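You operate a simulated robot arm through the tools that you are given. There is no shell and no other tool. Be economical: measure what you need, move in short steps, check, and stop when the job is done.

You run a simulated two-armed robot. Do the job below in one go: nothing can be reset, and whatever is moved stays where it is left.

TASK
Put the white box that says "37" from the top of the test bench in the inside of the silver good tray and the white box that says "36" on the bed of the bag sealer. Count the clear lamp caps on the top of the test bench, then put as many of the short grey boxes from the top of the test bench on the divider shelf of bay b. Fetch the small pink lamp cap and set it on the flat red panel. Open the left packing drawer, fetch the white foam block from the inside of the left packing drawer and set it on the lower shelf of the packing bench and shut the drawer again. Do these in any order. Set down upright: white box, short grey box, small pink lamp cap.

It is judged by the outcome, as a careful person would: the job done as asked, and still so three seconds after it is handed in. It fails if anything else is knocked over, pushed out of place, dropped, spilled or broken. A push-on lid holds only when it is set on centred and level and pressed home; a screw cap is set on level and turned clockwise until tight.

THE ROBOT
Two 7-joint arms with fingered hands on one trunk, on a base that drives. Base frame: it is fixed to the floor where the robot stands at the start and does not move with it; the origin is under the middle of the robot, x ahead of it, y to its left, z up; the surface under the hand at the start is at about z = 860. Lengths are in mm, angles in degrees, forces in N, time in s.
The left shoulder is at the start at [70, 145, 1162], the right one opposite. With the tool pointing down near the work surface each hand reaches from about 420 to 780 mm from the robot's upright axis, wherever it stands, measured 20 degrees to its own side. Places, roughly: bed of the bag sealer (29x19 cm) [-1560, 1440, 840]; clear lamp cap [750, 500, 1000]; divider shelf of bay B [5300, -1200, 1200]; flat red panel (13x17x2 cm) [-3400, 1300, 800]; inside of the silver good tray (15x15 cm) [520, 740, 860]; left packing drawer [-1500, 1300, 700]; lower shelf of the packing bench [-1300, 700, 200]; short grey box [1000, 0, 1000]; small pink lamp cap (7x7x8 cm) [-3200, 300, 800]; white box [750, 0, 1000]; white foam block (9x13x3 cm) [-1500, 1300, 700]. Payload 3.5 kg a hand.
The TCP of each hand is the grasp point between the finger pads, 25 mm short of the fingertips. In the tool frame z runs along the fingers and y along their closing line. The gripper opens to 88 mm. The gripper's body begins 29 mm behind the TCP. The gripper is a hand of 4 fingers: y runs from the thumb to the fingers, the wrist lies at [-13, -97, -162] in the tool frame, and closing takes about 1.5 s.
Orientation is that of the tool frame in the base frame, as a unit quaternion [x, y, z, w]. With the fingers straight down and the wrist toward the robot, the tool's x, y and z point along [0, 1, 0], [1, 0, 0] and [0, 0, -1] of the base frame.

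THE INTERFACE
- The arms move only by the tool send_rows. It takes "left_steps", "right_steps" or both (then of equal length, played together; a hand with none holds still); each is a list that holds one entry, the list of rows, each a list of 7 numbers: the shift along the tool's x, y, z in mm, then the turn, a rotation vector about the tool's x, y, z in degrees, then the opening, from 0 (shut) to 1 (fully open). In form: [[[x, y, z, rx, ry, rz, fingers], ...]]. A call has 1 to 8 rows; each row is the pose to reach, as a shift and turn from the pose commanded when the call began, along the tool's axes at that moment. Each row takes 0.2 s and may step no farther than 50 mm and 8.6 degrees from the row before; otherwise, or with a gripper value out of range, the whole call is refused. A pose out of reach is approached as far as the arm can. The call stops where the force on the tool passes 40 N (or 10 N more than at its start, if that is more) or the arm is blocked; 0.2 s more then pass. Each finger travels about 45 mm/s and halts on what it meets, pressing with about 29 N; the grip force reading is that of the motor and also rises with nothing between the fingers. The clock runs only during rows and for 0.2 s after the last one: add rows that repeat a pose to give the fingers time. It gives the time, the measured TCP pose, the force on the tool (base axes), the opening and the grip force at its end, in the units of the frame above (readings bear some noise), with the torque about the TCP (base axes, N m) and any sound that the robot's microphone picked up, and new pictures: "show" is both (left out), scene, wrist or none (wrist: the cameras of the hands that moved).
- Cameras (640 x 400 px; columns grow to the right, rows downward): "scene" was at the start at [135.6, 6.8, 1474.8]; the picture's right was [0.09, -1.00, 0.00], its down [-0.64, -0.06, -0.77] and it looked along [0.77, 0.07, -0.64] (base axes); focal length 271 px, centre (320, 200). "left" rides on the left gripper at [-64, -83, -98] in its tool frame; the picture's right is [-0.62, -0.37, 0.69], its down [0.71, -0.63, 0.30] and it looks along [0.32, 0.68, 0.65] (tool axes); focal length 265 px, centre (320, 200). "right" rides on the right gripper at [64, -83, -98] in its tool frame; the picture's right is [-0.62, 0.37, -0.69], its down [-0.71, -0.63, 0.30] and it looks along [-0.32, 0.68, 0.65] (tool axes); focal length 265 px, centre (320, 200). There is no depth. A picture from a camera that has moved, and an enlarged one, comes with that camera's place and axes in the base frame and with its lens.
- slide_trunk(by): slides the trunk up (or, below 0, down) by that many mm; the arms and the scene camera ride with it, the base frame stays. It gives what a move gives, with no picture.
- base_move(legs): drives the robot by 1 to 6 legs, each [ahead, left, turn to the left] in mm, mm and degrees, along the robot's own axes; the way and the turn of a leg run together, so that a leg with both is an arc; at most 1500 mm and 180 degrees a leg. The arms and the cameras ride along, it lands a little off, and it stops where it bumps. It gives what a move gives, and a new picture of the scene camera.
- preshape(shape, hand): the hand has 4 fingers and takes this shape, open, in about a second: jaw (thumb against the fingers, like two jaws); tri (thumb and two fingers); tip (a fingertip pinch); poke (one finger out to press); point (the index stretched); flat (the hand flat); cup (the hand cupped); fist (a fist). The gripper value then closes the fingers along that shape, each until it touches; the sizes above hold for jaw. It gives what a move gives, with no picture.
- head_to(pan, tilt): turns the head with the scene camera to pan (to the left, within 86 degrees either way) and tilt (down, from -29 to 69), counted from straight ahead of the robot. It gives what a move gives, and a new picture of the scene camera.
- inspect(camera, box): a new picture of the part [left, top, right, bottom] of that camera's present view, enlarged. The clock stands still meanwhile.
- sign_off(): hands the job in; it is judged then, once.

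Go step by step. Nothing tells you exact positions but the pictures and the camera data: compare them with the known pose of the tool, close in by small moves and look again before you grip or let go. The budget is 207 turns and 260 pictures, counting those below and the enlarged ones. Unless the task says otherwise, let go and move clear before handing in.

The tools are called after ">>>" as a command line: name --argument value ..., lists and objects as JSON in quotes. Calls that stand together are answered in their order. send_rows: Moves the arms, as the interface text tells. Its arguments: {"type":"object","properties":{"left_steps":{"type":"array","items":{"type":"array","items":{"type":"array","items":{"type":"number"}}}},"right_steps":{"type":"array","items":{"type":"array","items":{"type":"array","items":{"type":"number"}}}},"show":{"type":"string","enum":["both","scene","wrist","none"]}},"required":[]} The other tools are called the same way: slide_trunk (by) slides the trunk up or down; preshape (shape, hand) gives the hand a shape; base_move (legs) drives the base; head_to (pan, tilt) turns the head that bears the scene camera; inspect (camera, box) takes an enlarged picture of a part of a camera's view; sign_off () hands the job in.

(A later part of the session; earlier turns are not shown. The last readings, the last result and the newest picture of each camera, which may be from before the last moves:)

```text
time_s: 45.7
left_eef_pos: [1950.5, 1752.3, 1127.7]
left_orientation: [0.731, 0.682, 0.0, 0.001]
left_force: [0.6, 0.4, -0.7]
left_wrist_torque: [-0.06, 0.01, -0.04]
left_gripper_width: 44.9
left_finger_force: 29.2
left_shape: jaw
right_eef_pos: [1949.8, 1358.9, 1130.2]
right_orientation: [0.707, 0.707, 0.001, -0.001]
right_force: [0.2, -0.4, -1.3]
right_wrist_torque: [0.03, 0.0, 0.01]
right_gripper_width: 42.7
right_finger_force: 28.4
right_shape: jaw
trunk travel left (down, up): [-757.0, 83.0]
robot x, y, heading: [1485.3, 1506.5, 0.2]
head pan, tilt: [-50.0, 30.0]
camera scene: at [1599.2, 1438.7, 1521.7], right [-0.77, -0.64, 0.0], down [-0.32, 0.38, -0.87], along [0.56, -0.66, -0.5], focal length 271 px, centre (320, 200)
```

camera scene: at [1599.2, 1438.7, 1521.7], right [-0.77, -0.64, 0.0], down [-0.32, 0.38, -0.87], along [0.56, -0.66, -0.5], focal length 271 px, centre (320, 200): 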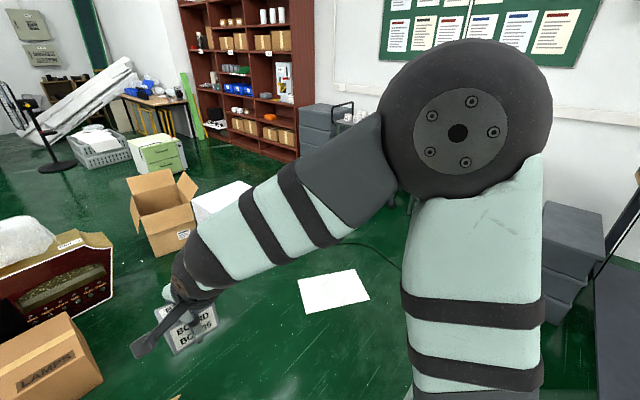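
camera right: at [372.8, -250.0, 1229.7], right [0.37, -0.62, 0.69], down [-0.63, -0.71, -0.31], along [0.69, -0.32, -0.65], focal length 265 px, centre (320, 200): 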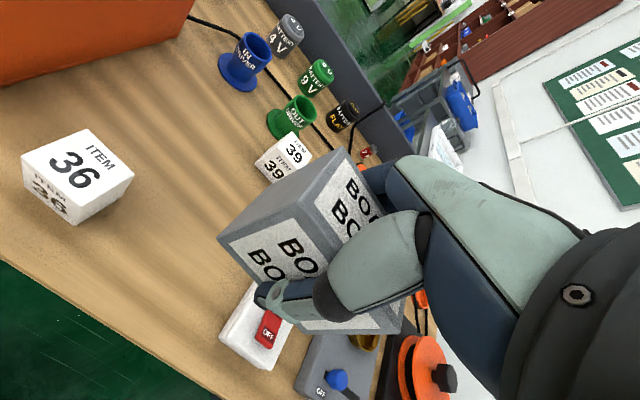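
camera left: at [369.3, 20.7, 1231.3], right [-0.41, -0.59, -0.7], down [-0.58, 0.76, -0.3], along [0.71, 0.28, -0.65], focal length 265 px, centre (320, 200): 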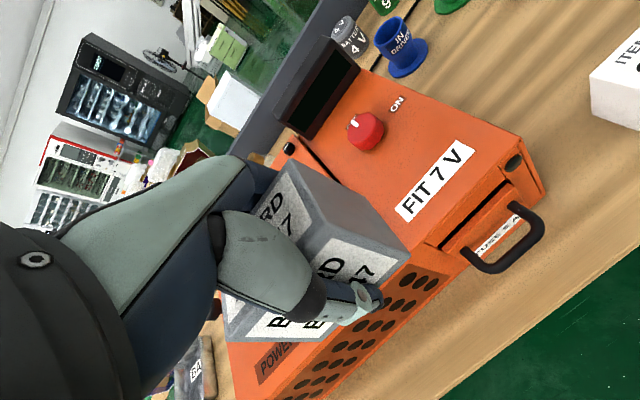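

>>> base_move --legs '[[0, -1480, 0]]'

>>> head_to --pan -20 --tilt 35

```text
time_s: 53.1
left_eef_pos: [1961.0, 252.1, 1128.8]
left_orientation: [0.724, 0.689, -0.001, 0.001]
left_force: [0.9, -0.5, -1.8]
left_wrist_torque: [-0.01, 0.03, 0.01]
left_gripper_width: 44.6
left_finger_force: 29.0
left_shape: jaw
right_eef_pos: [1968.7, -142.4, 1130.8]
right_orientation: [0.7, 0.714, -0.001, 0.001]
right_force: [-0.5, -1.7, -0.6]
right_wrist_torque: [-0.02, 0.0, -0.02]
right_gripper_width: 42.4
right_finger_force: 28.7
right_shape: jaw
trunk travel left (down, up): [-757.0, 83.0]
robot x, y, heading: [1503.7, -0.8, 0.8]
head pan, tilt: [-50.0, 30.0]
camera scene: at [1615.6, -68.0, 1521.7], right [-0.75, -0.66, 0.0], down [-0.33, 0.38, -0.87], along [0.57, -0.65, -0.5], focal length 271 px, centre (320, 200)
```

scene: 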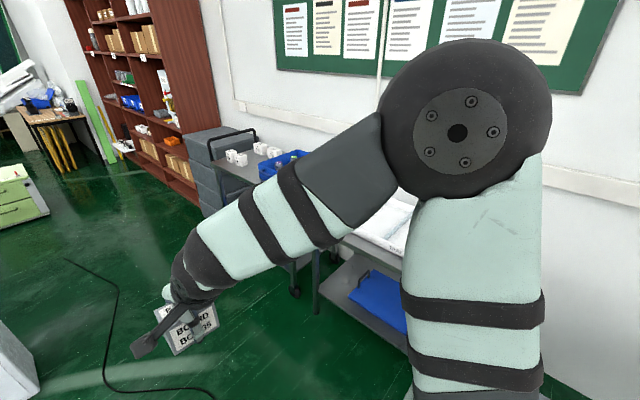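

```text
time_s: 54.1
left_eef_pos: [1960.8, 250.6, 1128.1]
left_orientation: [0.725, 0.689, 0.0, 0.0]
left_force: [-0.2, 0.3, -1.6]
left_wrist_torque: [-0.01, 0.01, -0.01]
left_gripper_width: 44.7
left_finger_force: 28.7
left_shape: jaw
right_eef_pos: [1969.2, -142.3, 1129.9]
right_orientation: [0.7, 0.714, 0.0, 0.0]
right_force: [0.1, 0.2, -1.7]
right_wrist_torque: [0.0, -0.05, 0.0]
right_gripper_width: 42.5
right_finger_force: 29.2
right_shape: jaw
trunk travel left (down, up): [-757.0, 83.0]
robot x, y, heading: [1507.0, -0.9, 1.0]
head pan, tilt: [-20.0, 35.0]
camera scene: at [1639.4, -29.0, 1513.9], right [-0.32, -0.95, 0.0], down [-0.54, 0.19, -0.82], along [0.77, -0.27, -0.57], focal length 271 px, centre (320, 200)
```

scene: 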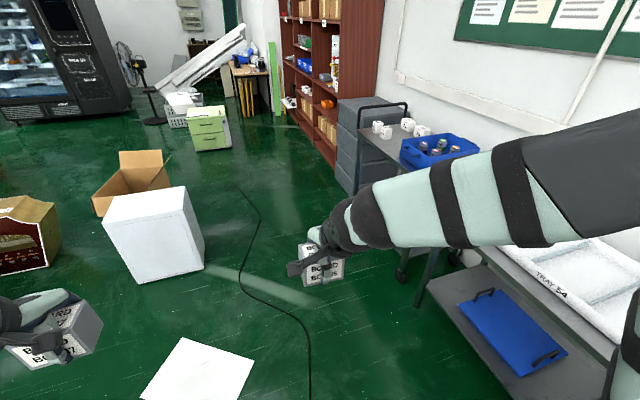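

>>> base_move --legs '[[0, -390, -1], [1500, 0, 0], [1200, 0, 0]]'

>>> head_to --pan -45 --tilt 15

```text
time_s: 55.3
left_eef_pos: [1964.0, 188.2, 1128.4]
left_orientation: [0.727, 0.686, 0.0, -0.001]
left_force: [-0.3, -0.5, -1.2]
left_wrist_torque: [0.02, 0.01, 0.01]
left_gripper_width: 45.0
left_finger_force: 28.7
left_shape: jaw
right_eef_pos: [1968.4, -204.4, 1129.7]
right_orientation: [0.702, 0.712, -0.001, -0.001]
right_force: [0.1, -1.4, -1.3]
right_wrist_torque: [0.02, 0.0, -0.01]
right_gripper_width: 42.5
right_finger_force: 28.8
right_shape: jaw
trunk travel left (down, up): [-757.0, 83.0]
robot x, y, heading: [1507.3, -57.0, 0.6]
head pan, tilt: [-20.0, 35.0]
stopped in leg 1: the robot was blocked; the commanded pose is now the measured one
camera scene: at [1640.9, -90.0, 1513.9], right [-0.33, -0.94, 0.0], down [-0.54, 0.19, -0.82], along [0.77, -0.27, -0.57], focal length 271 px, centre (320, 200)
```

scene: 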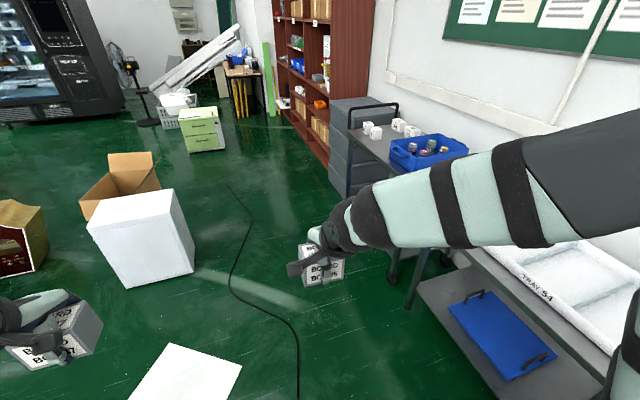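

```text
time_s: 56.1
left_eef_pos: [1966.3, 192.5, 1128.3]
left_orientation: [0.727, 0.687, -0.002, -0.001]
left_force: [-0.4, 0.2, -1.8]
left_wrist_torque: [-0.01, 0.0, 0.02]
left_gripper_width: 44.6
left_finger_force: 29.0
left_shape: jaw
right_eef_pos: [1971.1, -201.8, 1129.6]
right_orientation: [0.703, 0.711, -0.001, 0.0]
right_force: [0.3, 0.0, -1.7]
right_wrist_torque: [-0.02, 0.02, 0.01]
right_gripper_width: 42.8
right_finger_force: 29.5
right_shape: jaw
trunk travel left (down, up): [-757.0, 83.0]
robot x, y, heading: [1509.5, -56.2, 0.3]
head pan, tilt: [-45.0, 15.0]
camera scene: at [1626.6, -121.6, 1545.8], right [-0.7, -0.71, 0.0], down [-0.19, 0.18, -0.97], along [0.69, -0.68, -0.26], focal length 271 px, centre (320, 200)
```

scene: 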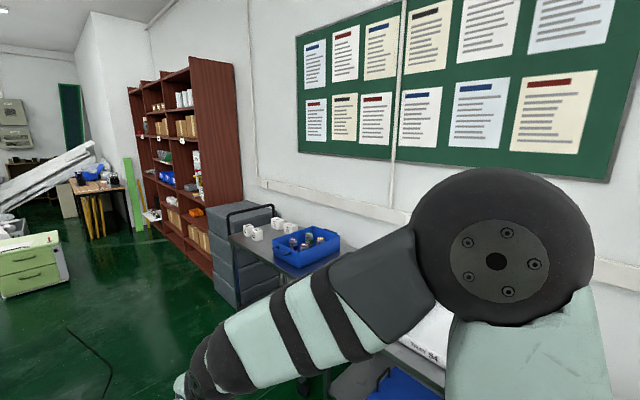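

The base bumped something on the right; I'll look down there.

>>> head_to --pan -86 --tilt 55

>>> head_to --pan -45 --tilt 69

```text
time_s: 57.2
left_eef_pos: [1966.5, 191.6, 1127.9]
left_orientation: [0.727, 0.687, -0.001, 0.0]
left_force: [0.2, 0.4, -2.1]
left_wrist_torque: [-0.01, 0.0, -0.01]
left_gripper_width: 45.0
left_finger_force: 29.4
left_shape: jaw
right_eef_pos: [1970.0, -201.6, 1129.9]
right_orientation: [0.702, 0.712, -0.001, -0.001]
right_force: [0.8, 0.0, -2.2]
right_wrist_torque: [-0.01, -0.03, -0.01]
right_gripper_width: 42.7
right_finger_force: 29.0
right_shape: jaw
trunk travel left (down, up): [-757.0, 83.0]
robot x, y, heading: [1509.9, -55.2, 0.7]
head pan, tilt: [-85.9, 55.0]
camera scene: at [1565.5, -129.0, 1485.7], right [-1.0, -0.08, 0.0], down [-0.07, 0.82, -0.57], along [0.05, -0.57, -0.82], focal length 271 px, centre (320, 200)
```

scene: 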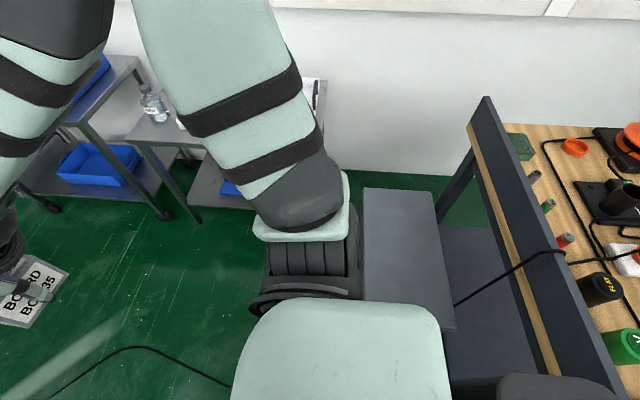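

```text
time_s: 58.3
left_eef_pos: [1966.8, 191.3, 1128.4]
left_orientation: [0.728, 0.686, -0.001, -0.001]
left_force: [-1.0, 0.1, -2.1]
left_wrist_torque: [-0.03, -0.01, -0.01]
left_gripper_width: 44.7
left_finger_force: 29.0
left_shape: jaw
right_eef_pos: [1970.6, -201.2, 1130.3]
right_orientation: [0.703, 0.711, -0.001, 0.0]
right_force: [0.6, 0.6, -1.3]
right_wrist_torque: [-0.03, 0.0, 0.02]
right_gripper_width: 42.6
right_finger_force: 28.8
right_shape: jaw
trunk travel left (down, up): [-757.0, 83.0]
robot x, y, heading: [1509.9, -55.4, 0.5]
head pan, tilt: [-45.0, 68.8]
camera scene: at [1599.3, -96.1, 1470.2], right [-0.7, -0.71, 0.0], down [-0.67, 0.65, -0.36], along [0.26, -0.25, -0.93], focal length 271 px, centre (320, 200)
```

scene: 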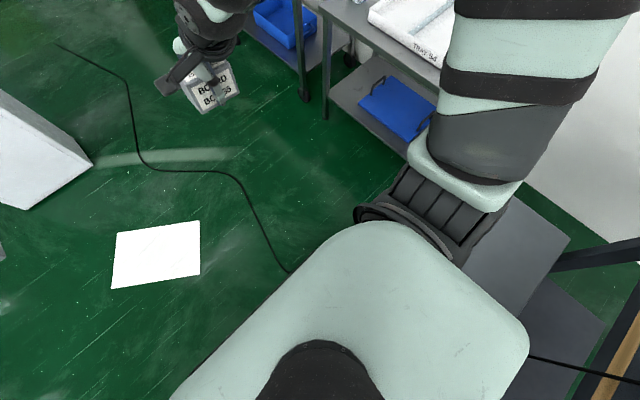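

A grey block stands behind the bench on the right. I'll go forward first, then right, then on between the sheet and the carts.

>>> base_move --legs '[[310, 0, 0], [0, -340, 0]]'

```text
time_s: 62.3
left_eef_pos: [2284.8, -146.4, 1127.8]
left_orientation: [0.727, 0.687, -0.001, 0.0]
left_force: [-0.2, 1.0, -2.2]
left_wrist_torque: [0.03, 0.03, -0.03]
left_gripper_width: 44.8
left_finger_force: 29.1
left_shape: jaw
right_eef_pos: [2289.1, -540.6, 1130.4]
right_orientation: [0.703, 0.712, -0.002, 0.0]
right_force: [-0.7, -0.5, -1.4]
right_wrist_torque: [0.0, -0.01, -0.04]
right_gripper_width: 42.5
right_finger_force: 29.1
right_shape: jaw
trunk travel left (down, up): [-757.0, 83.0]
robot x, y, heading: [1824.5, -396.7, 0.5]
head pan, tilt: [-45.0, 68.8]
camera scene: at [1917.3, -433.6, 1470.3], right [-0.7, -0.71, 0.0], down [-0.67, 0.65, -0.36], along [0.26, -0.26, -0.93], focal length 271 px, centre (320, 200)
```

scene: 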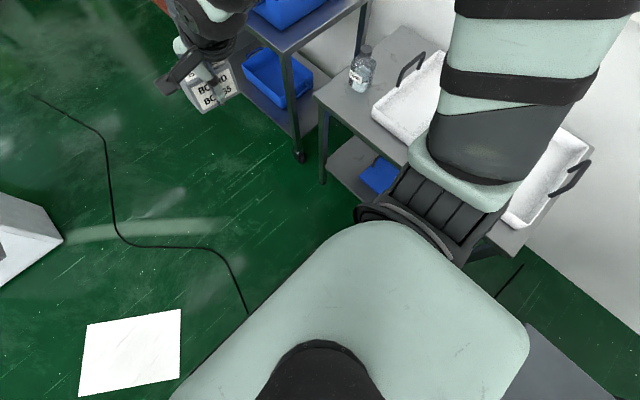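

>>> base_move --legs '[[1500, 20, 0], [1000, 20, 0]]'

>>> head_to --pan -50 --tilt 10

```text
refused: leg 1 is longer than a leg can be; nothing moved
```

```text
time_s: 63.5
left_eef_pos: [2284.6, -147.9, 1128.6]
left_orientation: [0.727, 0.686, -0.001, -0.002]
left_force: [0.1, -0.3, -1.0]
left_wrist_torque: [-0.01, -0.05, 0.01]
left_gripper_width: 44.6
left_finger_force: 28.9
left_shape: jaw
right_eef_pos: [2288.0, -541.7, 1129.0]
right_orientation: [0.703, 0.712, -0.001, -0.001]
right_force: [-0.3, 0.2, -0.5]
right_wrist_torque: [0.0, -0.03, 0.0]
right_gripper_width: 42.8
right_finger_force: 28.8
right_shape: jaw
trunk travel left (down, up): [-757.0, 83.0]
robot x, y, heading: [1825.9, -395.0, 0.4]
head pan, tilt: [-50.0, 10.0]
camera scene: at [1938.0, -467.3, 1553.9], right [-0.76, -0.65, 0.0], down [-0.11, 0.13, -0.98], along [0.64, -0.75, -0.17], focal length 271 px, centre (320, 200)
```

scene: 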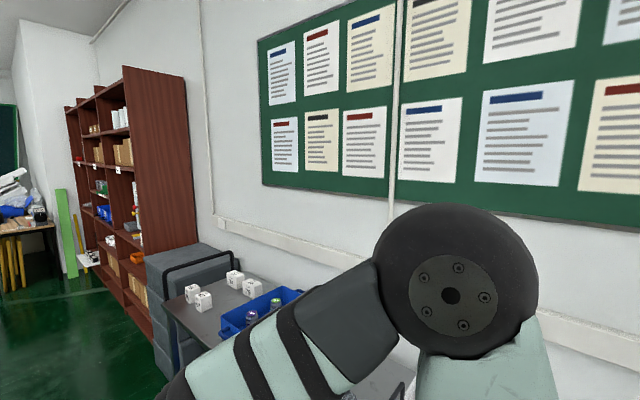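

>>> base_move --legs '[[1450, 20, 0], [1050, 20, 0], [500, 0, -45]]'

```text
time_s: 78.3
left_eef_pos: [5279.3, -646.1, 1129.1]
left_orientation: [0.934, 0.357, -0.001, 0.0]
left_force: [0.6, 1.1, -1.7]
left_wrist_torque: [0.04, 0.01, 0.02]
left_gripper_width: 44.8
left_finger_force: 28.9
left_shape: jaw
right_eef_pos: [5003.8, -927.9, 1131.0]
right_orientation: [0.921, 0.39, 0.0, -0.001]
right_force: [0.2, -0.6, -2.6]
right_wrist_torque: [-0.02, -0.02, 0.0]
right_gripper_width: 42.6
right_finger_force: 29.1
right_shape: jaw
trunk travel left (down, up): [-757.0, 83.0]
robot x, y, heading: [4777.1, -503.3, -44.2]
head pan, tilt: [-50.0, 10.0]
camera scene: at [4808.2, -628.1, 1554.2], right [-1.0, 0.07, 0.0], down [0.01, 0.17, -0.98], along [-0.07, -0.98, -0.17], focal length 271 px, centre (320, 200)
```

scene: 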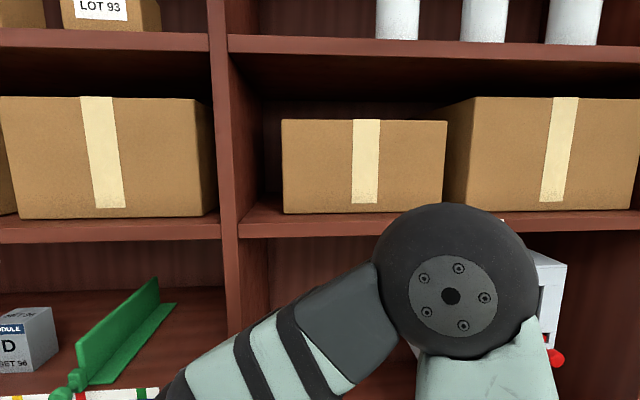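

>>> base_move --legs '[[254, 456, 0], [0, 0, -45.8]]'

>>> head_to --pan 0 --tilt 25

```text
time_s: 83.4
left_eef_pos: [5531.2, -803.6, 1129.1]
left_orientation: [1.0, -0.028, 0.0, -0.002]
left_force: [0.9, 0.2, -1.6]
left_wrist_torque: [-0.01, -0.01, 0.0]
left_gripper_width: 44.4
left_finger_force: 28.7
left_shape: jaw
right_eef_pos: [5137.9, -807.9, 1129.8]
right_orientation: [1.0, 0.007, 0.0, 0.0]
right_force: [0.1, -0.1, -2.8]
right_wrist_torque: [0.03, -0.05, -0.01]
right_gripper_width: 42.5
right_finger_force: 29.1
right_shape: jaw
trunk travel left (down, up): [-757.0, 83.0]
robot x, y, heading: [5283.1, -349.1, -89.4]
head pan, tilt: [-50.0, 10.0]
camera scene: at [5212.7, -457.5, 1554.0], right [-0.65, 0.76, 0.0], down [0.13, 0.11, -0.98], along [-0.75, -0.64, -0.17], focal length 271 px, centre (320, 200)
```

scene: 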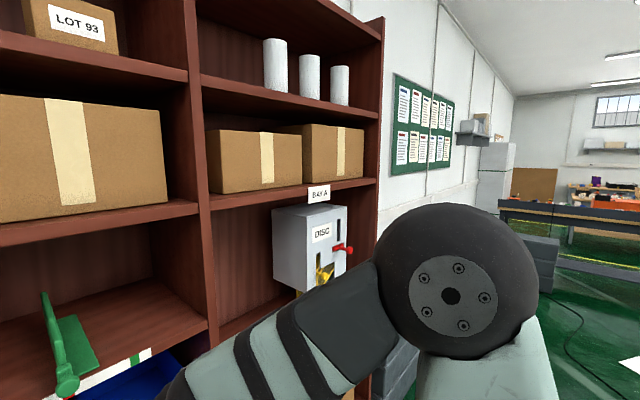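

```text
time_s: 84.6
left_eef_pos: [5531.5, -803.4, 1128.1]
left_orientation: [1.0, -0.028, 0.0, -0.001]
left_force: [-0.2, -1.5, -1.8]
left_wrist_torque: [0.0, 0.04, 0.01]
left_gripper_width: 44.2
left_finger_force: 29.0
left_shape: jaw
right_eef_pos: [5136.2, -807.6, 1129.8]
right_orientation: [1.0, 0.008, 0.0, -0.001]
right_force: [-0.3, -0.6, -1.7]
right_wrist_torque: [0.0, 0.01, 0.0]
right_gripper_width: 42.7
right_finger_force: 28.8
right_shape: jaw
trunk travel left (down, up): [-757.0, 83.0]
robot x, y, heading: [5284.1, -342.9, -89.5]
head pan, tilt: [0.0, 25.0]
camera scene: at [5283.7, -489.0, 1529.7], right [-1.0, -0.01, 0.0], down [0.0, 0.42, -0.91], along [0.01, -0.91, -0.42], focal length 271 px, centre (320, 200)
```

scene: 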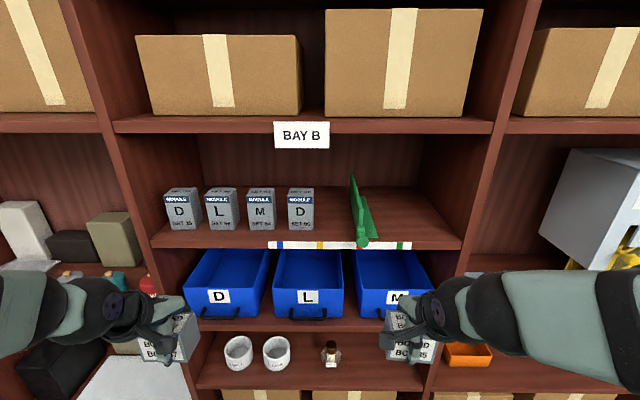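

The divider shelf is the one with the green divider and module boxes. I'll zoom to measure free room.

>>> inspect --camera "scene" --box '[280, 150, 470, 270]'

>>> slide_trunk --by 80

>>> head_to --pan 0 --tilt 30

```text
3.33 times, centred on (375, 210) of scene
camera zoom: at [5283.7, -489.0, 1529.7], right [-1.0, -0.01, 0.0], down [0.0, 0.42, -0.91], along [0.01, -0.91, -0.42], focal length 902 px, centre (137, 167)
```

zoom: 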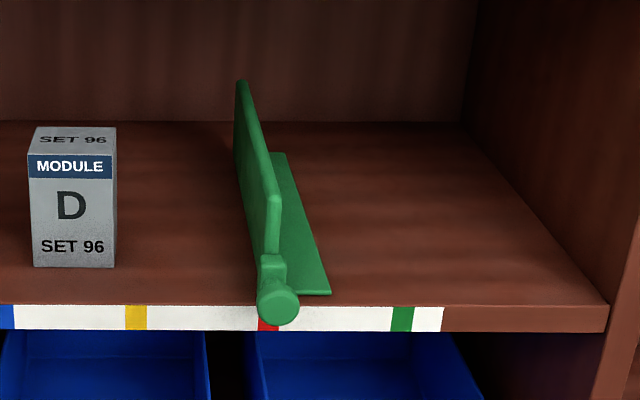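

```text
time_s: 85.8
left_eef_pos: [5530.1, -802.7, 1208.5]
left_orientation: [1.0, -0.028, 0.0, -0.002]
left_force: [-0.6, 0.2, -1.4]
left_wrist_torque: [0.01, 0.0, -0.01]
left_gripper_width: 43.9
left_finger_force: 29.1
left_shape: jaw
right_eef_pos: [5136.8, -806.7, 1209.4]
right_orientation: [1.0, 0.007, 0.0, -0.002]
right_force: [0.6, 0.3, -1.1]
right_wrist_torque: [0.0, -0.03, 0.0]
right_gripper_width: 42.3
right_finger_force: 28.8
right_shape: jaw
trunk travel left (down, up): [-837.0, 3.0]
robot x, y, heading: [5280.1, -343.4, -89.5]
head pan, tilt: [0.0, 25.0]
```

```text
time_s: 86.4
left_eef_pos: [5531.4, -803.5, 1208.2]
left_orientation: [1.0, -0.028, 0.0, -0.001]
left_force: [0.5, -0.1, -1.1]
left_wrist_torque: [0.0, 0.04, -0.02]
left_gripper_width: 44.5
left_finger_force: 28.8
left_shape: jaw
right_eef_pos: [5136.6, -807.2, 1209.1]
right_orientation: [1.0, 0.006, 0.0, 0.0]
right_force: [0.3, -0.4, -1.7]
right_wrist_torque: [-0.01, 0.01, 0.01]
right_gripper_width: 42.4
right_finger_force: 28.7
right_shape: jaw
trunk travel left (down, up): [-837.0, 3.0]
robot x, y, heading: [5278.6, -348.3, -89.4]
head pan, tilt: [0.0, 30.0]
camera scene: at [5283.8, -487.4, 1601.7], right [-1.0, -0.01, 0.0], down [-0.01, 0.5, -0.87], along [0.01, -0.87, -0.5], focal length 271 px, centre (320, 200)
```

scene: 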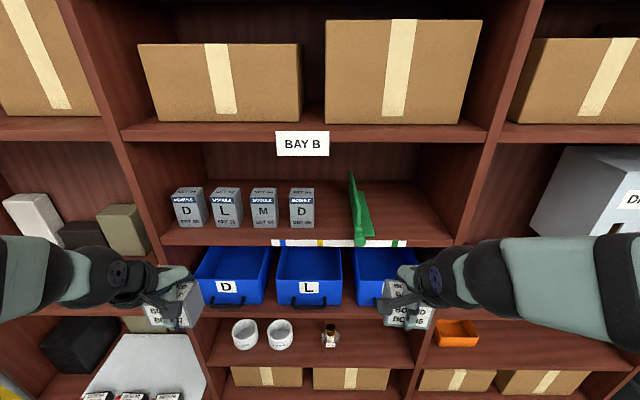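

Free room right of the divider is about X 4958–5150 with the shelf near z 1175 and its front at y −1028. I'll shift right and forward and raise the right hand.

>>> base_move --legs '[[0, 150, 0]]'

```text
time_s: 87.8
left_eef_pos: [5672.6, -801.6, 1208.7]
left_orientation: [1.0, -0.029, 0.001, -0.002]
left_force: [-0.3, 0.3, -2.1]
left_wrist_torque: [0.04, 0.04, -0.02]
left_gripper_width: 44.3
left_finger_force: 29.3
left_shape: jaw
right_eef_pos: [5277.8, -805.0, 1209.7]
right_orientation: [1.0, 0.005, 0.001, -0.001]
right_force: [0.2, -0.5, -1.0]
right_wrist_torque: [-0.03, 0.01, 0.0]
right_gripper_width: 42.0
right_finger_force: 29.0
right_shape: jaw
trunk travel left (down, up): [-837.0, 3.0]
robot x, y, heading: [5424.6, -342.5, -89.7]
head pan, tilt: [0.0, 30.0]
camera scene: at [5425.3, -486.0, 1601.7], right [-1.0, -0.01, 0.0], down [0.0, 0.5, -0.87], along [0.01, -0.87, -0.5], focal length 271 px, centre (320, 200)
```

scene: 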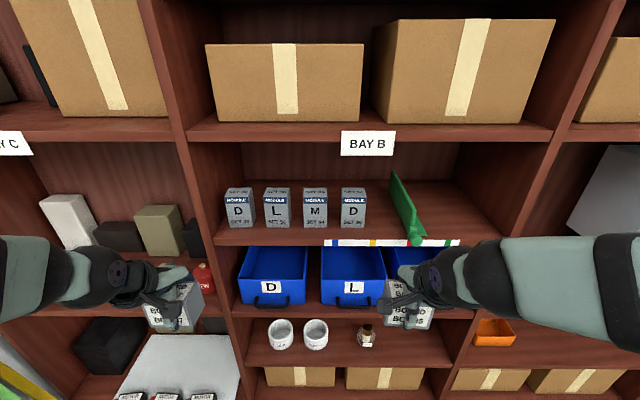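

I went the wrong way; now right 300 and ahead 130.

>>> base_move --legs '[[0, -295, -0.4], [130, 0, 0]]'

>>> send_rows --right_steps '[[[0, 0, -40, 0, 0, 0, 0], [0, 0, -75, 0, 0, 0, 0]]]' --left_steps '[[[40, 0, -40, 0, 0, 0, 0], [75, 0, -75, 0, 0, 0, 0]]]' --show "both"

```text
time_s: 90.7
left_eef_pos: [5379.3, -930.2, 1210.0]
left_orientation: [0.999, -0.032, 0.0, 0.0]
left_force: [-0.1, -0.6, -1.6]
left_wrist_torque: [-0.01, 0.01, 0.0]
left_gripper_width: 44.7
left_finger_force: 29.0
left_shape: jaw
right_eef_pos: [4985.8, -933.0, 1212.4]
right_orientation: [1.0, 0.004, 0.0, 0.001]
right_force: [0.4, 0.3, -2.0]
right_wrist_torque: [-0.02, -0.02, 0.03]
right_gripper_width: 42.4
right_finger_force: 29.0
right_shape: jaw
trunk travel left (down, up): [-837.0, 3.0]
robot x, y, heading: [5133.4, -477.2, -89.6]
head pan, tilt: [0.0, 30.0]
camera scene: at [5134.2, -612.7, 1602.1], right [-1.0, -0.01, 0.0], down [0.0, 0.5, -0.87], along [0.0, -0.87, -0.5], focal length 271 px, centre (320, 200)
```

scene: 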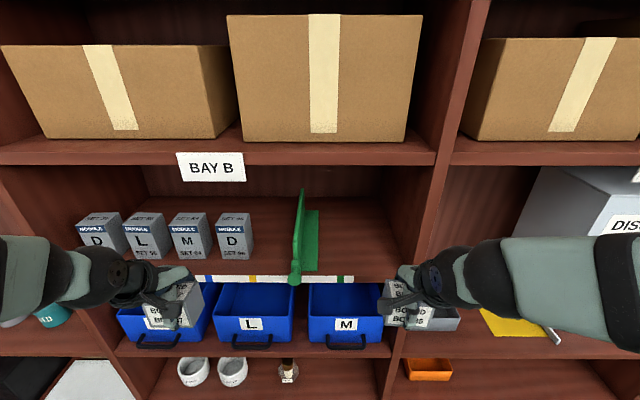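

```text
refused: row 1 steps farther than a row can; nothing moved
```

Shelf z≈1173, front y≈−1028, free X≈4965–5145. I'll stagger: box 35 at (5018,−1128), box 47 in front-left at (5085,−1067). Right hand first.

>>> send_rows --right_steps '[[[15, 0, -12, 0, 0, 0, 0], [32, 30, -12, 0, 0, 0, 0], [32, 70, -12, 0, 0, 0, 0], [32, 100, -12, 0, 0, 0, 0], [32, 100, -12, 0, 0, 0, 0]]]' --show "both"

```text
time_s: 91.9
left_eef_pos: [5379.4, -932.6, 1209.0]
left_orientation: [1.0, -0.031, -0.002, -0.001]
left_force: [-0.9, -0.1, -1.4]
left_wrist_torque: [0.0, 0.08, -0.02]
left_gripper_width: 44.4
left_finger_force: 28.8
left_shape: jaw
right_eef_pos: [5019.3, -1035.4, 1221.1]
right_orientation: [1.0, 0.004, -0.001, 0.0]
right_force: [0.5, 0.1, -1.6]
right_wrist_torque: [0.01, 0.02, 0.05]
right_gripper_width: 42.2
right_finger_force: 29.5
right_shape: jaw
trunk travel left (down, up): [-837.0, 3.0]
robot x, y, heading: [5135.6, -473.7, -89.9]
head pan, tilt: [0.0, 30.0]
camera scene: at [5135.6, -614.8, 1601.9], right [-1.0, -0.01, 0.0], down [0.0, 0.5, -0.87], along [0.0, -0.87, -0.5], focal length 271 px, centre (320, 200)
camera right: at [5082.5, -950.0, 1319.8], right [-0.62, -0.37, 0.69], down [-0.72, 0.62, -0.3], along [-0.32, -0.69, -0.65], focal length 265 px, centre (320, 200)
```

scene: 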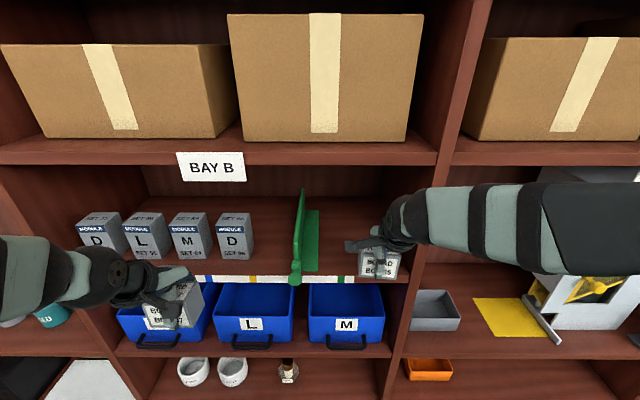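
right: 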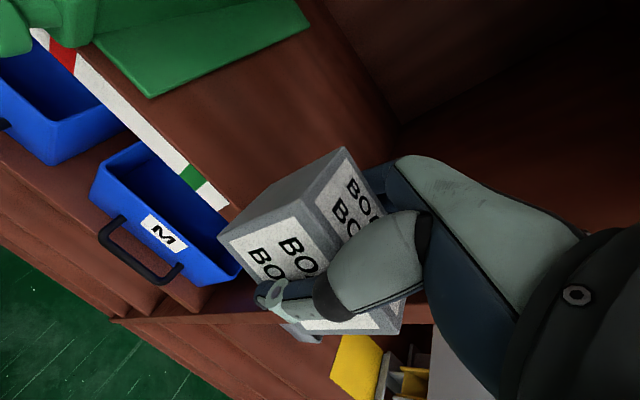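

The right forearm would near the upright if deeper, so I'll place the left-hand box first at the deeper spot, then the right one in front.

>>> send_rows --right_steps '[[[0, -40, 0, 0, 0, 0, 0], [-30, -75, 0, 0, 0, 0, 0], [-65, -110, 0, 0, 0, 0, 0], [-100, -130, 0, 0, 0, 0, 0], [-120, -140, 0, 0, 0, 0, 0], [-120, -140, 0, 0, 0, 0, 0]]]' --left_steps '[[[0, 0, -12, 0, 0, 0, 0], [-45, 0, -12, 0, 0, 0, 0], [-90, 0, -12, 0, 0, 0, 0], [-135, 0, -12, 0, 0, 0, 0], [-180, 0, -12, 0, 0, 0, 0], [-225, 0, -12, 0, 0, 0, 0]]]' --show "scene"

```text
time_s: 93.3
left_eef_pos: [5157.1, -916.3, 1223.2]
left_orientation: [1.0, -0.031, -0.001, 0.0]
left_force: [1.2, 0.5, -1.3]
left_wrist_torque: [0.0, 0.01, 0.04]
left_gripper_width: 44.1
left_finger_force: 28.5
left_shape: jaw
left hand out of reach, approached as far as the arm can: row 3, 4, 5
right_eef_pos: [4898.9, -895.5, 1223.0]
right_orientation: [1.0, 0.005, -0.001, 0.0]
right_force: [0.8, -0.1, -1.0]
right_wrist_torque: [-0.06, 0.02, 0.02]
right_gripper_width: 42.3
right_finger_force: 29.5
right_shape: jaw
trunk travel left (down, up): [-837.0, 3.0]
robot x, y, heading: [5134.2, -475.7, -89.7]
head pan, tilt: [0.0, 30.0]
camera scene: at [5137.1, -614.3, 1601.9], right [-1.0, -0.01, 0.0], down [0.0, 0.5, -0.87], along [0.0, -0.87, -0.5], focal length 271 px, centre (320, 200)
```

scene: 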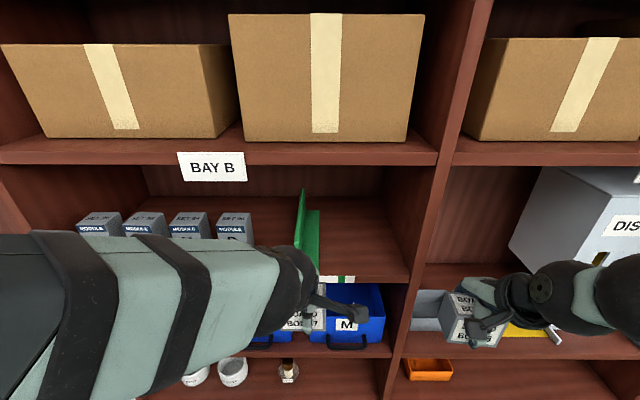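

>>> send_rows --left_steps '[[[-40, 0, 0, 0, 0, -3.5, 0], [-77, 0, 0, 0, 0, -3.5, 0], [-74, 45, 0, 0, 0, -3.5, 0], [-71, 90, 0, 0, 0, -3.5, 0], [-69, 130, 0, 0, 0, -3.5, 0], [-69, 130, 0, 0, 0, -3.5, 0]]]' --show "both"

```text
time_s: 94.9
left_eef_pos: [5089.2, -1054.2, 1247.5]
left_orientation: [0.999, 0.012, -0.029, 0.01]
left_force: [-1.0, -0.5, -0.9]
left_wrist_torque: [0.01, 0.01, 0.01]
left_gripper_width: 44.2
left_finger_force: 29.0
left_shape: jaw
right_eef_pos: [4896.7, -897.4, 1222.3]
right_orientation: [1.0, 0.004, 0.0, 0.0]
right_force: [0.0, -0.4, -1.4]
right_wrist_torque: [-0.02, 0.01, 0.01]
right_gripper_width: 41.9
right_finger_force: 28.7
right_shape: jaw
trunk travel left (down, up): [-837.0, 3.0]
robot x, y, heading: [5135.2, -474.7, -90.3]
head pan, tilt: [0.0, 30.0]
stopped in row 6 (left hand): the arm was blocked; the commanded pose is now the measured one
camera scene: at [5134.4, -616.9, 1601.7], right [-1.0, -0.01, 0.0], down [0.0, 0.5, -0.87], along [0.0, -0.87, -0.5], focal length 271 px, centre (320, 200)
camera left: at [5027.8, -969.5, 1349.2], right [-0.67, 0.34, -0.66], down [0.68, 0.64, -0.36], along [0.3, -0.69, -0.66], focal length 265 px, centre (320, 200)
```

scene: 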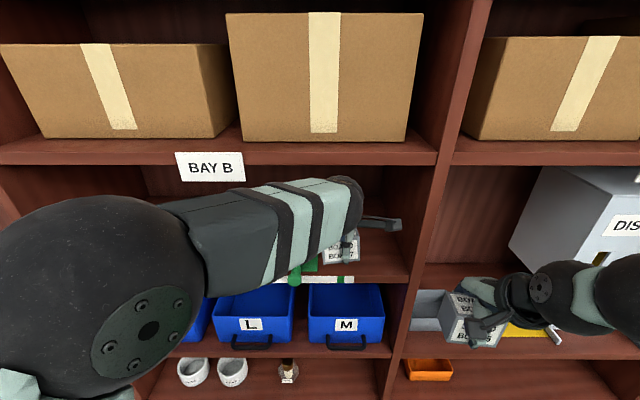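
left: 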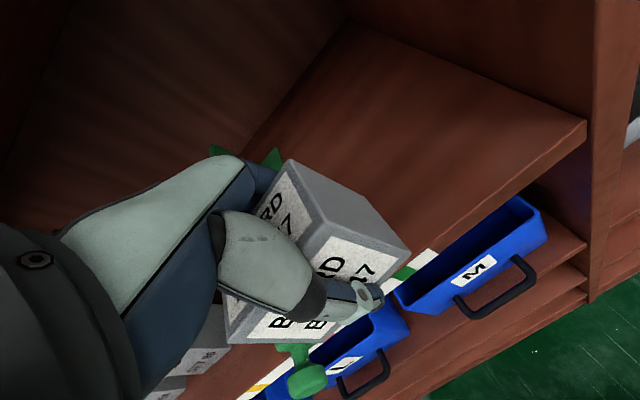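

The left arm is awkward this close to the centreline and stalled. I'll pull it back and re-stand the base further right so the target is on the left arm's side.

>>> send_rows --left_steps '[[[0, -40, 0, 0, 0, 0, 0], [0, -80, 0, 0, 0, 0, 0], [0, -120, 0, 0, 0, 0, 0], [20, -140, 15, 1.1, 3.3, 0, 0], [60, -140, 24, 1.1, 3.3, 0, 0], [100, -140, 24, 1.1, 3.3, 0, 0], [140, -140, 24, 1.1, 3.3, 0, 0], [140, -140, 24, 1.1, 3.3, 0, 0]]]' --show "scene"

```text
time_s: 96.7
left_eef_pos: [5222.8, -909.1, 1212.5]
left_orientation: [1.0, 0.01, 0.004, -0.001]
left_force: [-0.3, 0.6, -2.9]
left_wrist_torque: [-0.01, 0.01, 0.01]
left_gripper_width: 44.2
left_finger_force: 29.0
left_shape: jaw
right_eef_pos: [4896.6, -898.4, 1222.1]
right_orientation: [1.0, 0.003, 0.0, -0.001]
right_force: [0.2, 0.6, -1.4]
right_wrist_torque: [-0.01, 0.0, -0.03]
right_gripper_width: 42.2
right_finger_force: 29.2
right_shape: jaw
trunk travel left (down, up): [-837.0, 3.0]
robot x, y, heading: [5131.0, -473.1, -89.7]
head pan, tilt: [0.0, 30.0]
camera scene: at [5134.3, -617.1, 1601.6], right [-1.0, -0.01, 0.0], down [0.0, 0.5, -0.87], along [0.0, -0.87, -0.5], focal length 271 px, centre (320, 200)
```

scene: 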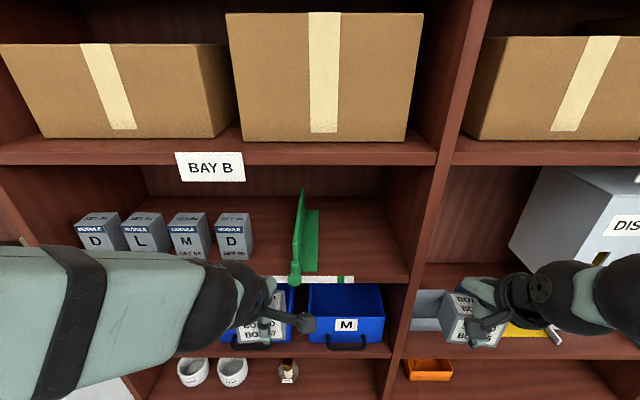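

>>> send_rows --right_steps '[[[0, -40, 0, 0, 0, 0, 0], [20, -60, 0, 0, 0, 0, 0], [20, -60, 0, 0, 0, 0, 0]]]' --left_steps '[[[40, 0, -10, 0, 0, 0, 0], [80, 0, -10, 0, 0, 0, 0], [90, 0, -10, 0, 0, 0, 0]]]' --show "none"

>>> base_move --legs '[[0, -235, 0]]'

```text
time_s: 97.5
left_eef_pos: [5312.9, -908.5, 1220.9]
left_orientation: [1.0, 0.011, 0.003, -0.002]
left_force: [0.7, -0.3, -1.5]
left_wrist_torque: [0.02, 0.04, 0.03]
left_gripper_width: 44.0
left_finger_force: 29.5
left_shape: jaw
right_eef_pos: [4914.0, -851.2, 1226.6]
right_orientation: [1.0, 0.003, 0.0, -0.002]
right_force: [0.7, 0.5, -2.6]
right_wrist_torque: [-0.02, -0.03, 0.01]
right_gripper_width: 42.1
right_finger_force: 29.6
right_shape: jaw
right hand out of reach, approached as far as the arm can: row 2, 3
trunk travel left (down, up): [-837.0, 3.0]
robot x, y, heading: [5135.0, -476.2, -89.7]
head pan, tilt: [0.0, 30.0]
```

```text
time_s: 99.2
left_eef_pos: [5080.5, -908.3, 1221.5]
left_orientation: [1.0, 0.008, 0.002, 0.0]
left_force: [0.0, 0.1, -0.7]
left_wrist_torque: [0.0, 0.02, -0.01]
left_gripper_width: 43.7
left_finger_force: 28.8
left_shape: jaw
right_eef_pos: [4682.2, -848.6, 1228.0]
right_orientation: [1.0, 0.002, -0.002, -0.002]
right_force: [0.5, -0.3, -1.7]
right_wrist_torque: [0.02, 0.03, -0.02]
right_gripper_width: 41.8
right_finger_force: 29.4
right_shape: jaw
trunk travel left (down, up): [-837.0, 3.0]
robot x, y, heading: [4899.4, -472.6, -90.1]
head pan, tilt: [0.0, 30.0]
camera scene: at [4905.7, -617.3, 1601.7], right [-1.0, 0.0, 0.0], down [0.0, 0.5, -0.87], along [0.0, -0.87, -0.5], focal length 271 px, centre (320, 200)
```

scene: 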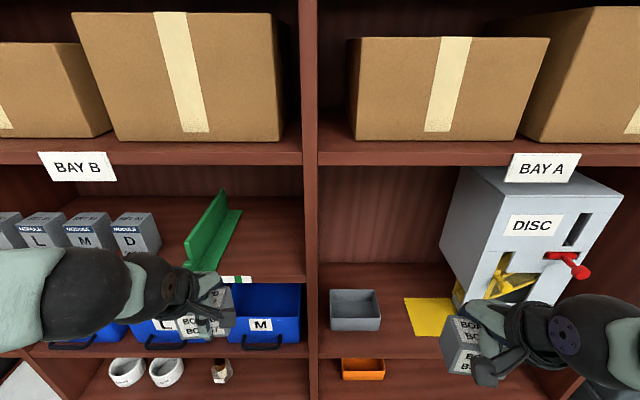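

>>> inspect --camera "scene" --box '[170, 180, 330, 300]'

>>> inspect --camera "left" --box '[0, 0, 640, 400]'

```text
3.33 times, centred on (250, 240) of scene
camera zoom: at [4905.7, -617.3, 1601.7], right [-1.0, 0.0, 0.0], down [0.0, 0.5, -0.87], along [0.0, -0.87, -0.5], focal length 902 px, centre (553, 67)
```

zoom: 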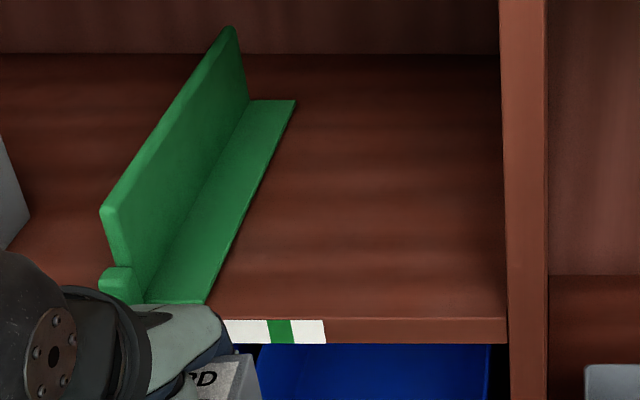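

```text
1.00 times, centred on (320, 200) of left (not enlarged: the box is as wide or as high as the picture)
camera zoom: at [5015.0, -826.5, 1321.5], right [-0.62, 0.36, -0.69], down [0.71, 0.64, -0.3], along [0.34, -0.68, -0.65], focal length 265 px, centre (320, 200)
```

zoom: 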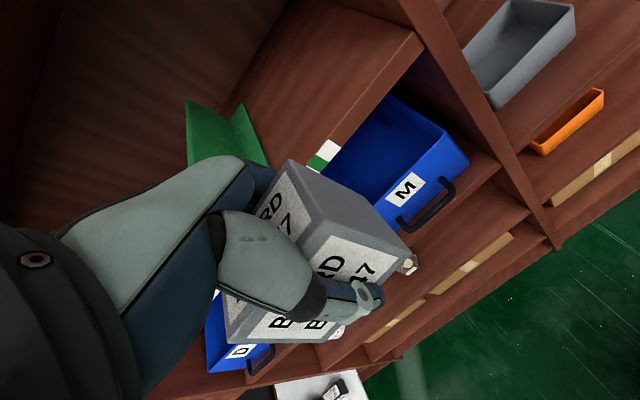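

Now the free span is about X 4942–5136. Move the left hand in at X 5080.

>>> send_rows --left_steps '[[[0, 45, 0, 0, 0, 0, 0], [0, 90, 0, 0, 0, 0, 0], [0, 135, 0, 0, 0, 0, 0], [0, 175, 0, 0, 0, 0, 0], [0, 210, 0, 0, 0, 0, 0], [0, 210, 0, 0, 0, 0, 0]]]' --show "both"

```text
time_s: 100.7
left_eef_pos: [5080.3, -1118.3, 1220.0]
left_orientation: [1.0, 0.008, 0.004, 0.0]
left_force: [0.2, 0.1, -2.1]
left_wrist_torque: [0.02, 0.01, 0.01]
left_gripper_width: 44.2
left_finger_force: 29.3
left_shape: jaw
right_eef_pos: [4679.9, -847.5, 1227.6]
right_orientation: [1.0, 0.001, -0.001, -0.001]
right_force: [0.0, -0.1, -1.7]
right_wrist_torque: [0.02, 0.0, -0.01]
right_gripper_width: 42.3
right_finger_force: 29.2
right_shape: jaw
trunk travel left (down, up): [-837.0, 3.0]
robot x, y, heading: [4896.4, -477.1, -90.0]
head pan, tilt: [0.0, 30.0]
camera scene: at [4901.2, -616.5, 1601.8], right [-1.0, 0.0, 0.0], down [0.0, 0.5, -0.87], along [0.0, -0.87, -0.5], focal length 271 px, centre (320, 200)
camera left: at [5014.3, -1036.9, 1320.3], right [-0.62, 0.36, -0.7], down [0.71, 0.64, -0.3], along [0.34, -0.68, -0.65], focal length 265 px, centre (320, 200)
```

scene: 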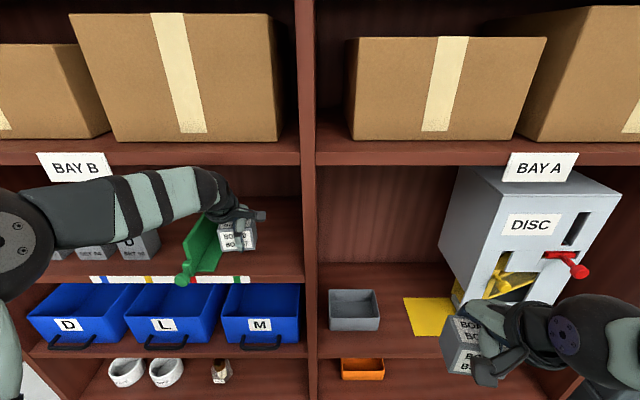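
left: 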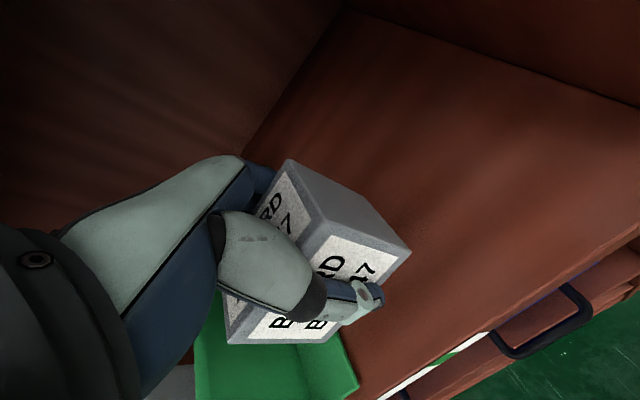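

>>> send_rows --left_steps '[[[0, 0, 8, 0, 0, 0, 0], [0, 0, 14, 0, 0, 0, 0], [0, 0, 18, 0, 0, 0, 0], [0, 0, 21, 0, 0, 0, 0], [0, 0, 24, 0, 0, 0, 0]]]' --show "none"

```text
time_s: 101.8
left_eef_pos: [5081.4, -1119.9, 1198.5]
left_orientation: [1.0, 0.008, 0.004, -0.001]
left_force: [-0.1, -0.8, -1.7]
left_wrist_torque: [0.02, 0.01, -0.02]
left_gripper_width: 44.0
left_finger_force: 28.8
left_shape: jaw
right_eef_pos: [4679.0, -848.7, 1227.2]
right_orientation: [1.0, 0.002, 0.001, -0.001]
right_force: [-0.2, 0.6, -1.7]
right_wrist_torque: [0.04, 0.01, -0.01]
right_gripper_width: 42.0
right_finger_force: 28.9
right_shape: jaw
trunk travel left (down, up): [-837.0, 3.0]
robot x, y, heading: [4900.8, -474.7, -90.1]
head pan, tilt: [0.0, 30.0]
```

>>> send_rows --left_steps '[[[0, 0, 4, 0, 0, 0, 0], [0, 0, 8, 0, 0, 0, 0], [0, 0, 11, 0, 0, 0, 0], [0, 0, 14, 0, 0, 0, 0]]]' --show "wrist"

```text
time_s: 102.8
left_eef_pos: [5082.2, -1117.3, 1182.7]
left_orientation: [1.0, 0.009, 0.004, -0.002]
left_force: [0.4, -0.1, -1.0]
left_wrist_torque: [0.0, 0.01, -0.03]
left_gripper_width: 44.2
left_finger_force: 28.9
left_shape: jaw
right_eef_pos: [4680.0, -849.0, 1227.8]
right_orientation: [1.0, 0.002, 0.0, -0.001]
right_force: [-0.5, 0.1, -1.9]
right_wrist_torque: [0.02, -0.01, 0.02]
right_gripper_width: 42.1
right_finger_force: 29.3
right_shape: jaw
trunk travel left (down, up): [-837.0, 3.0]
robot x, y, heading: [4902.9, -478.2, -90.1]
head pan, tilt: [0.0, 30.0]
camera left: at [5015.2, -1036.1, 1282.6], right [-0.62, 0.36, -0.7], down [0.71, 0.64, -0.3], along [0.34, -0.68, -0.65], focal length 265 px, centre (320, 200)
```

left: 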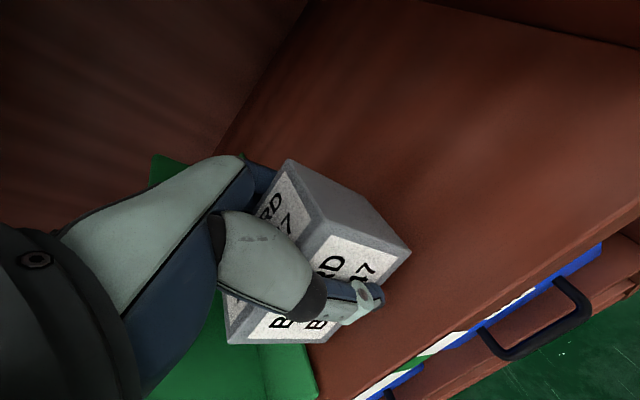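

>>> send_rows --left_steps '[[[0, 0, 4, 0, 0, 0, 0], [0, 0, 7, 0, 0, 0, 0], [0, 0, 10, 0, 0, 0, 0], [0, 0, 10, 0, 0, 0, 0]]]' --show "none"

```text
time_s: 103.8
left_eef_pos: [5082.1, -1116.8, 1178.3]
left_orientation: [1.0, 0.009, 0.003, 0.004]
left_force: [0.5, -3.8, 21.7]
left_wrist_torque: [-0.58, -0.28, 0.03]
left_gripper_width: 43.6
left_finger_force: 29.3
left_shape: jaw
right_eef_pos: [4678.2, -846.6, 1228.5]
right_orientation: [1.0, 0.002, -0.001, 0.0]
right_force: [0.2, -0.5, -1.9]
right_wrist_torque: [-0.02, -0.01, 0.0]
right_gripper_width: 42.1
right_finger_force: 28.9
right_shape: jaw
trunk travel left (down, up): [-837.0, 3.0]
robot x, y, heading: [4900.0, -475.1, -89.9]
head pan, tilt: [0.0, 30.0]
```

Contact with the shelf (≈z 1149). Ease off, open, and rise clear.

>>> send_rows --left_steps '[[[0, 0, -5, 0, 0, 0, 0], [0, 0, -5, 0, 0, 0, 0.5], [0, 0, -5, 0, 0, 0, 1], [0, 0, -5, 0, 0, 0, 1], [0, 0, -5, 0, 0, 0, 1], [0, 0, -5, 0, 0, 0, 1], [0, 0, -5, 0, 0, 0, 1]]]' --show "wrist"

```text
time_s: 105.5
left_eef_pos: [5082.6, -1118.8, 1177.9]
left_orientation: [1.0, 0.008, 0.004, -0.001]
left_force: [0.2, -0.4, -0.1]
left_wrist_torque: [0.01, -0.01, 0.04]
left_gripper_width: 87.9
left_finger_force: 0.1
left_shape: jaw
right_eef_pos: [4678.9, -849.0, 1227.4]
right_orientation: [1.0, 0.002, 0.0, -0.002]
right_force: [0.7, 0.3, -1.5]
right_wrist_torque: [-0.01, -0.04, 0.02]
right_gripper_width: 41.9
right_finger_force: 28.9
right_shape: jaw
trunk travel left (down, up): [-837.0, 3.0]
robot x, y, heading: [4897.2, -475.0, -90.1]
head pan, tilt: [0.0, 30.0]
camera left: at [5014.9, -1036.5, 1278.3], right [-0.62, 0.36, -0.7], down [0.71, 0.64, -0.3], along [0.34, -0.68, -0.65], focal length 265 px, centre (320, 200)
```

left: 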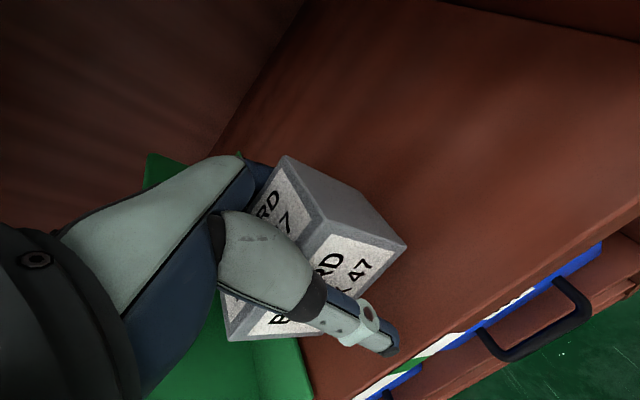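

>>> send_rows --left_steps '[[[0, 0, -20, 0, 0, 0, 1], [0, 0, -40, 0, 0, 0, 1], [0, 0, -56, 0, 0, 0, 1], [0, -40, -56, 0, 0, 0, 1], [0, -85, -56, 0, 0, 0, 1], [0, -130, -56, 0, 0, 0, 1], [0, -175, -56, 0, 0, 0, 1], [0, -210, -56, 0, 0, 0, 1]]]' --show "both"

```text
time_s: 107.2
left_eef_pos: [5081.9, -906.5, 1236.3]
left_orientation: [1.0, 0.008, 0.002, 0.0]
left_force: [-0.1, -0.7, 0.5]
left_wrist_torque: [0.0, 0.06, 0.01]
left_gripper_width: 87.9
left_finger_force: 0.0
left_shape: jaw
right_eef_pos: [4684.1, -847.4, 1228.4]
right_orientation: [1.0, 0.001, -0.002, 0.0]
right_force: [0.9, 0.3, 0.2]
right_wrist_torque: [0.0, 0.03, -0.03]
right_gripper_width: 42.1
right_finger_force: 29.0
right_shape: jaw
trunk travel left (down, up): [-837.0, 3.0]
robot x, y, heading: [4898.6, -475.0, -90.0]
head pan, tilt: [0.0, 30.0]
camera scene: at [4905.9, -615.9, 1601.8], right [-1.0, 0.0, 0.0], down [0.0, 0.5, -0.87], along [0.0, -0.87, -0.5], focal length 271 px, centre (320, 200)
camera left: at [5016.0, -824.3, 1335.0], right [-0.62, 0.36, -0.7], down [0.71, 0.64, -0.3], along [0.34, -0.68, -0.65], focal length 265 px, centre (320, 200)
```

scene: 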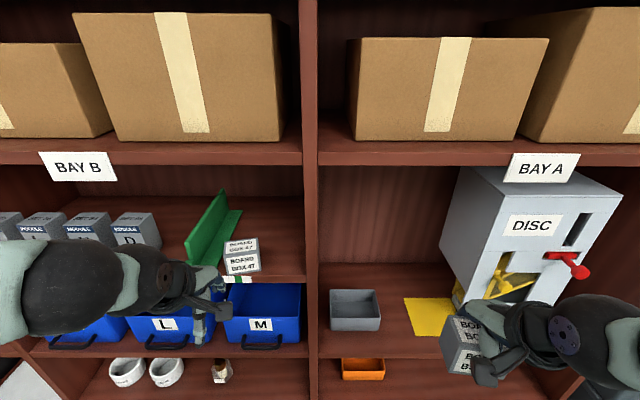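
left: 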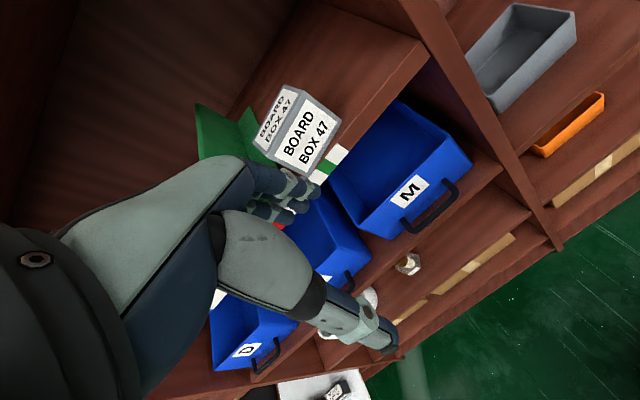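

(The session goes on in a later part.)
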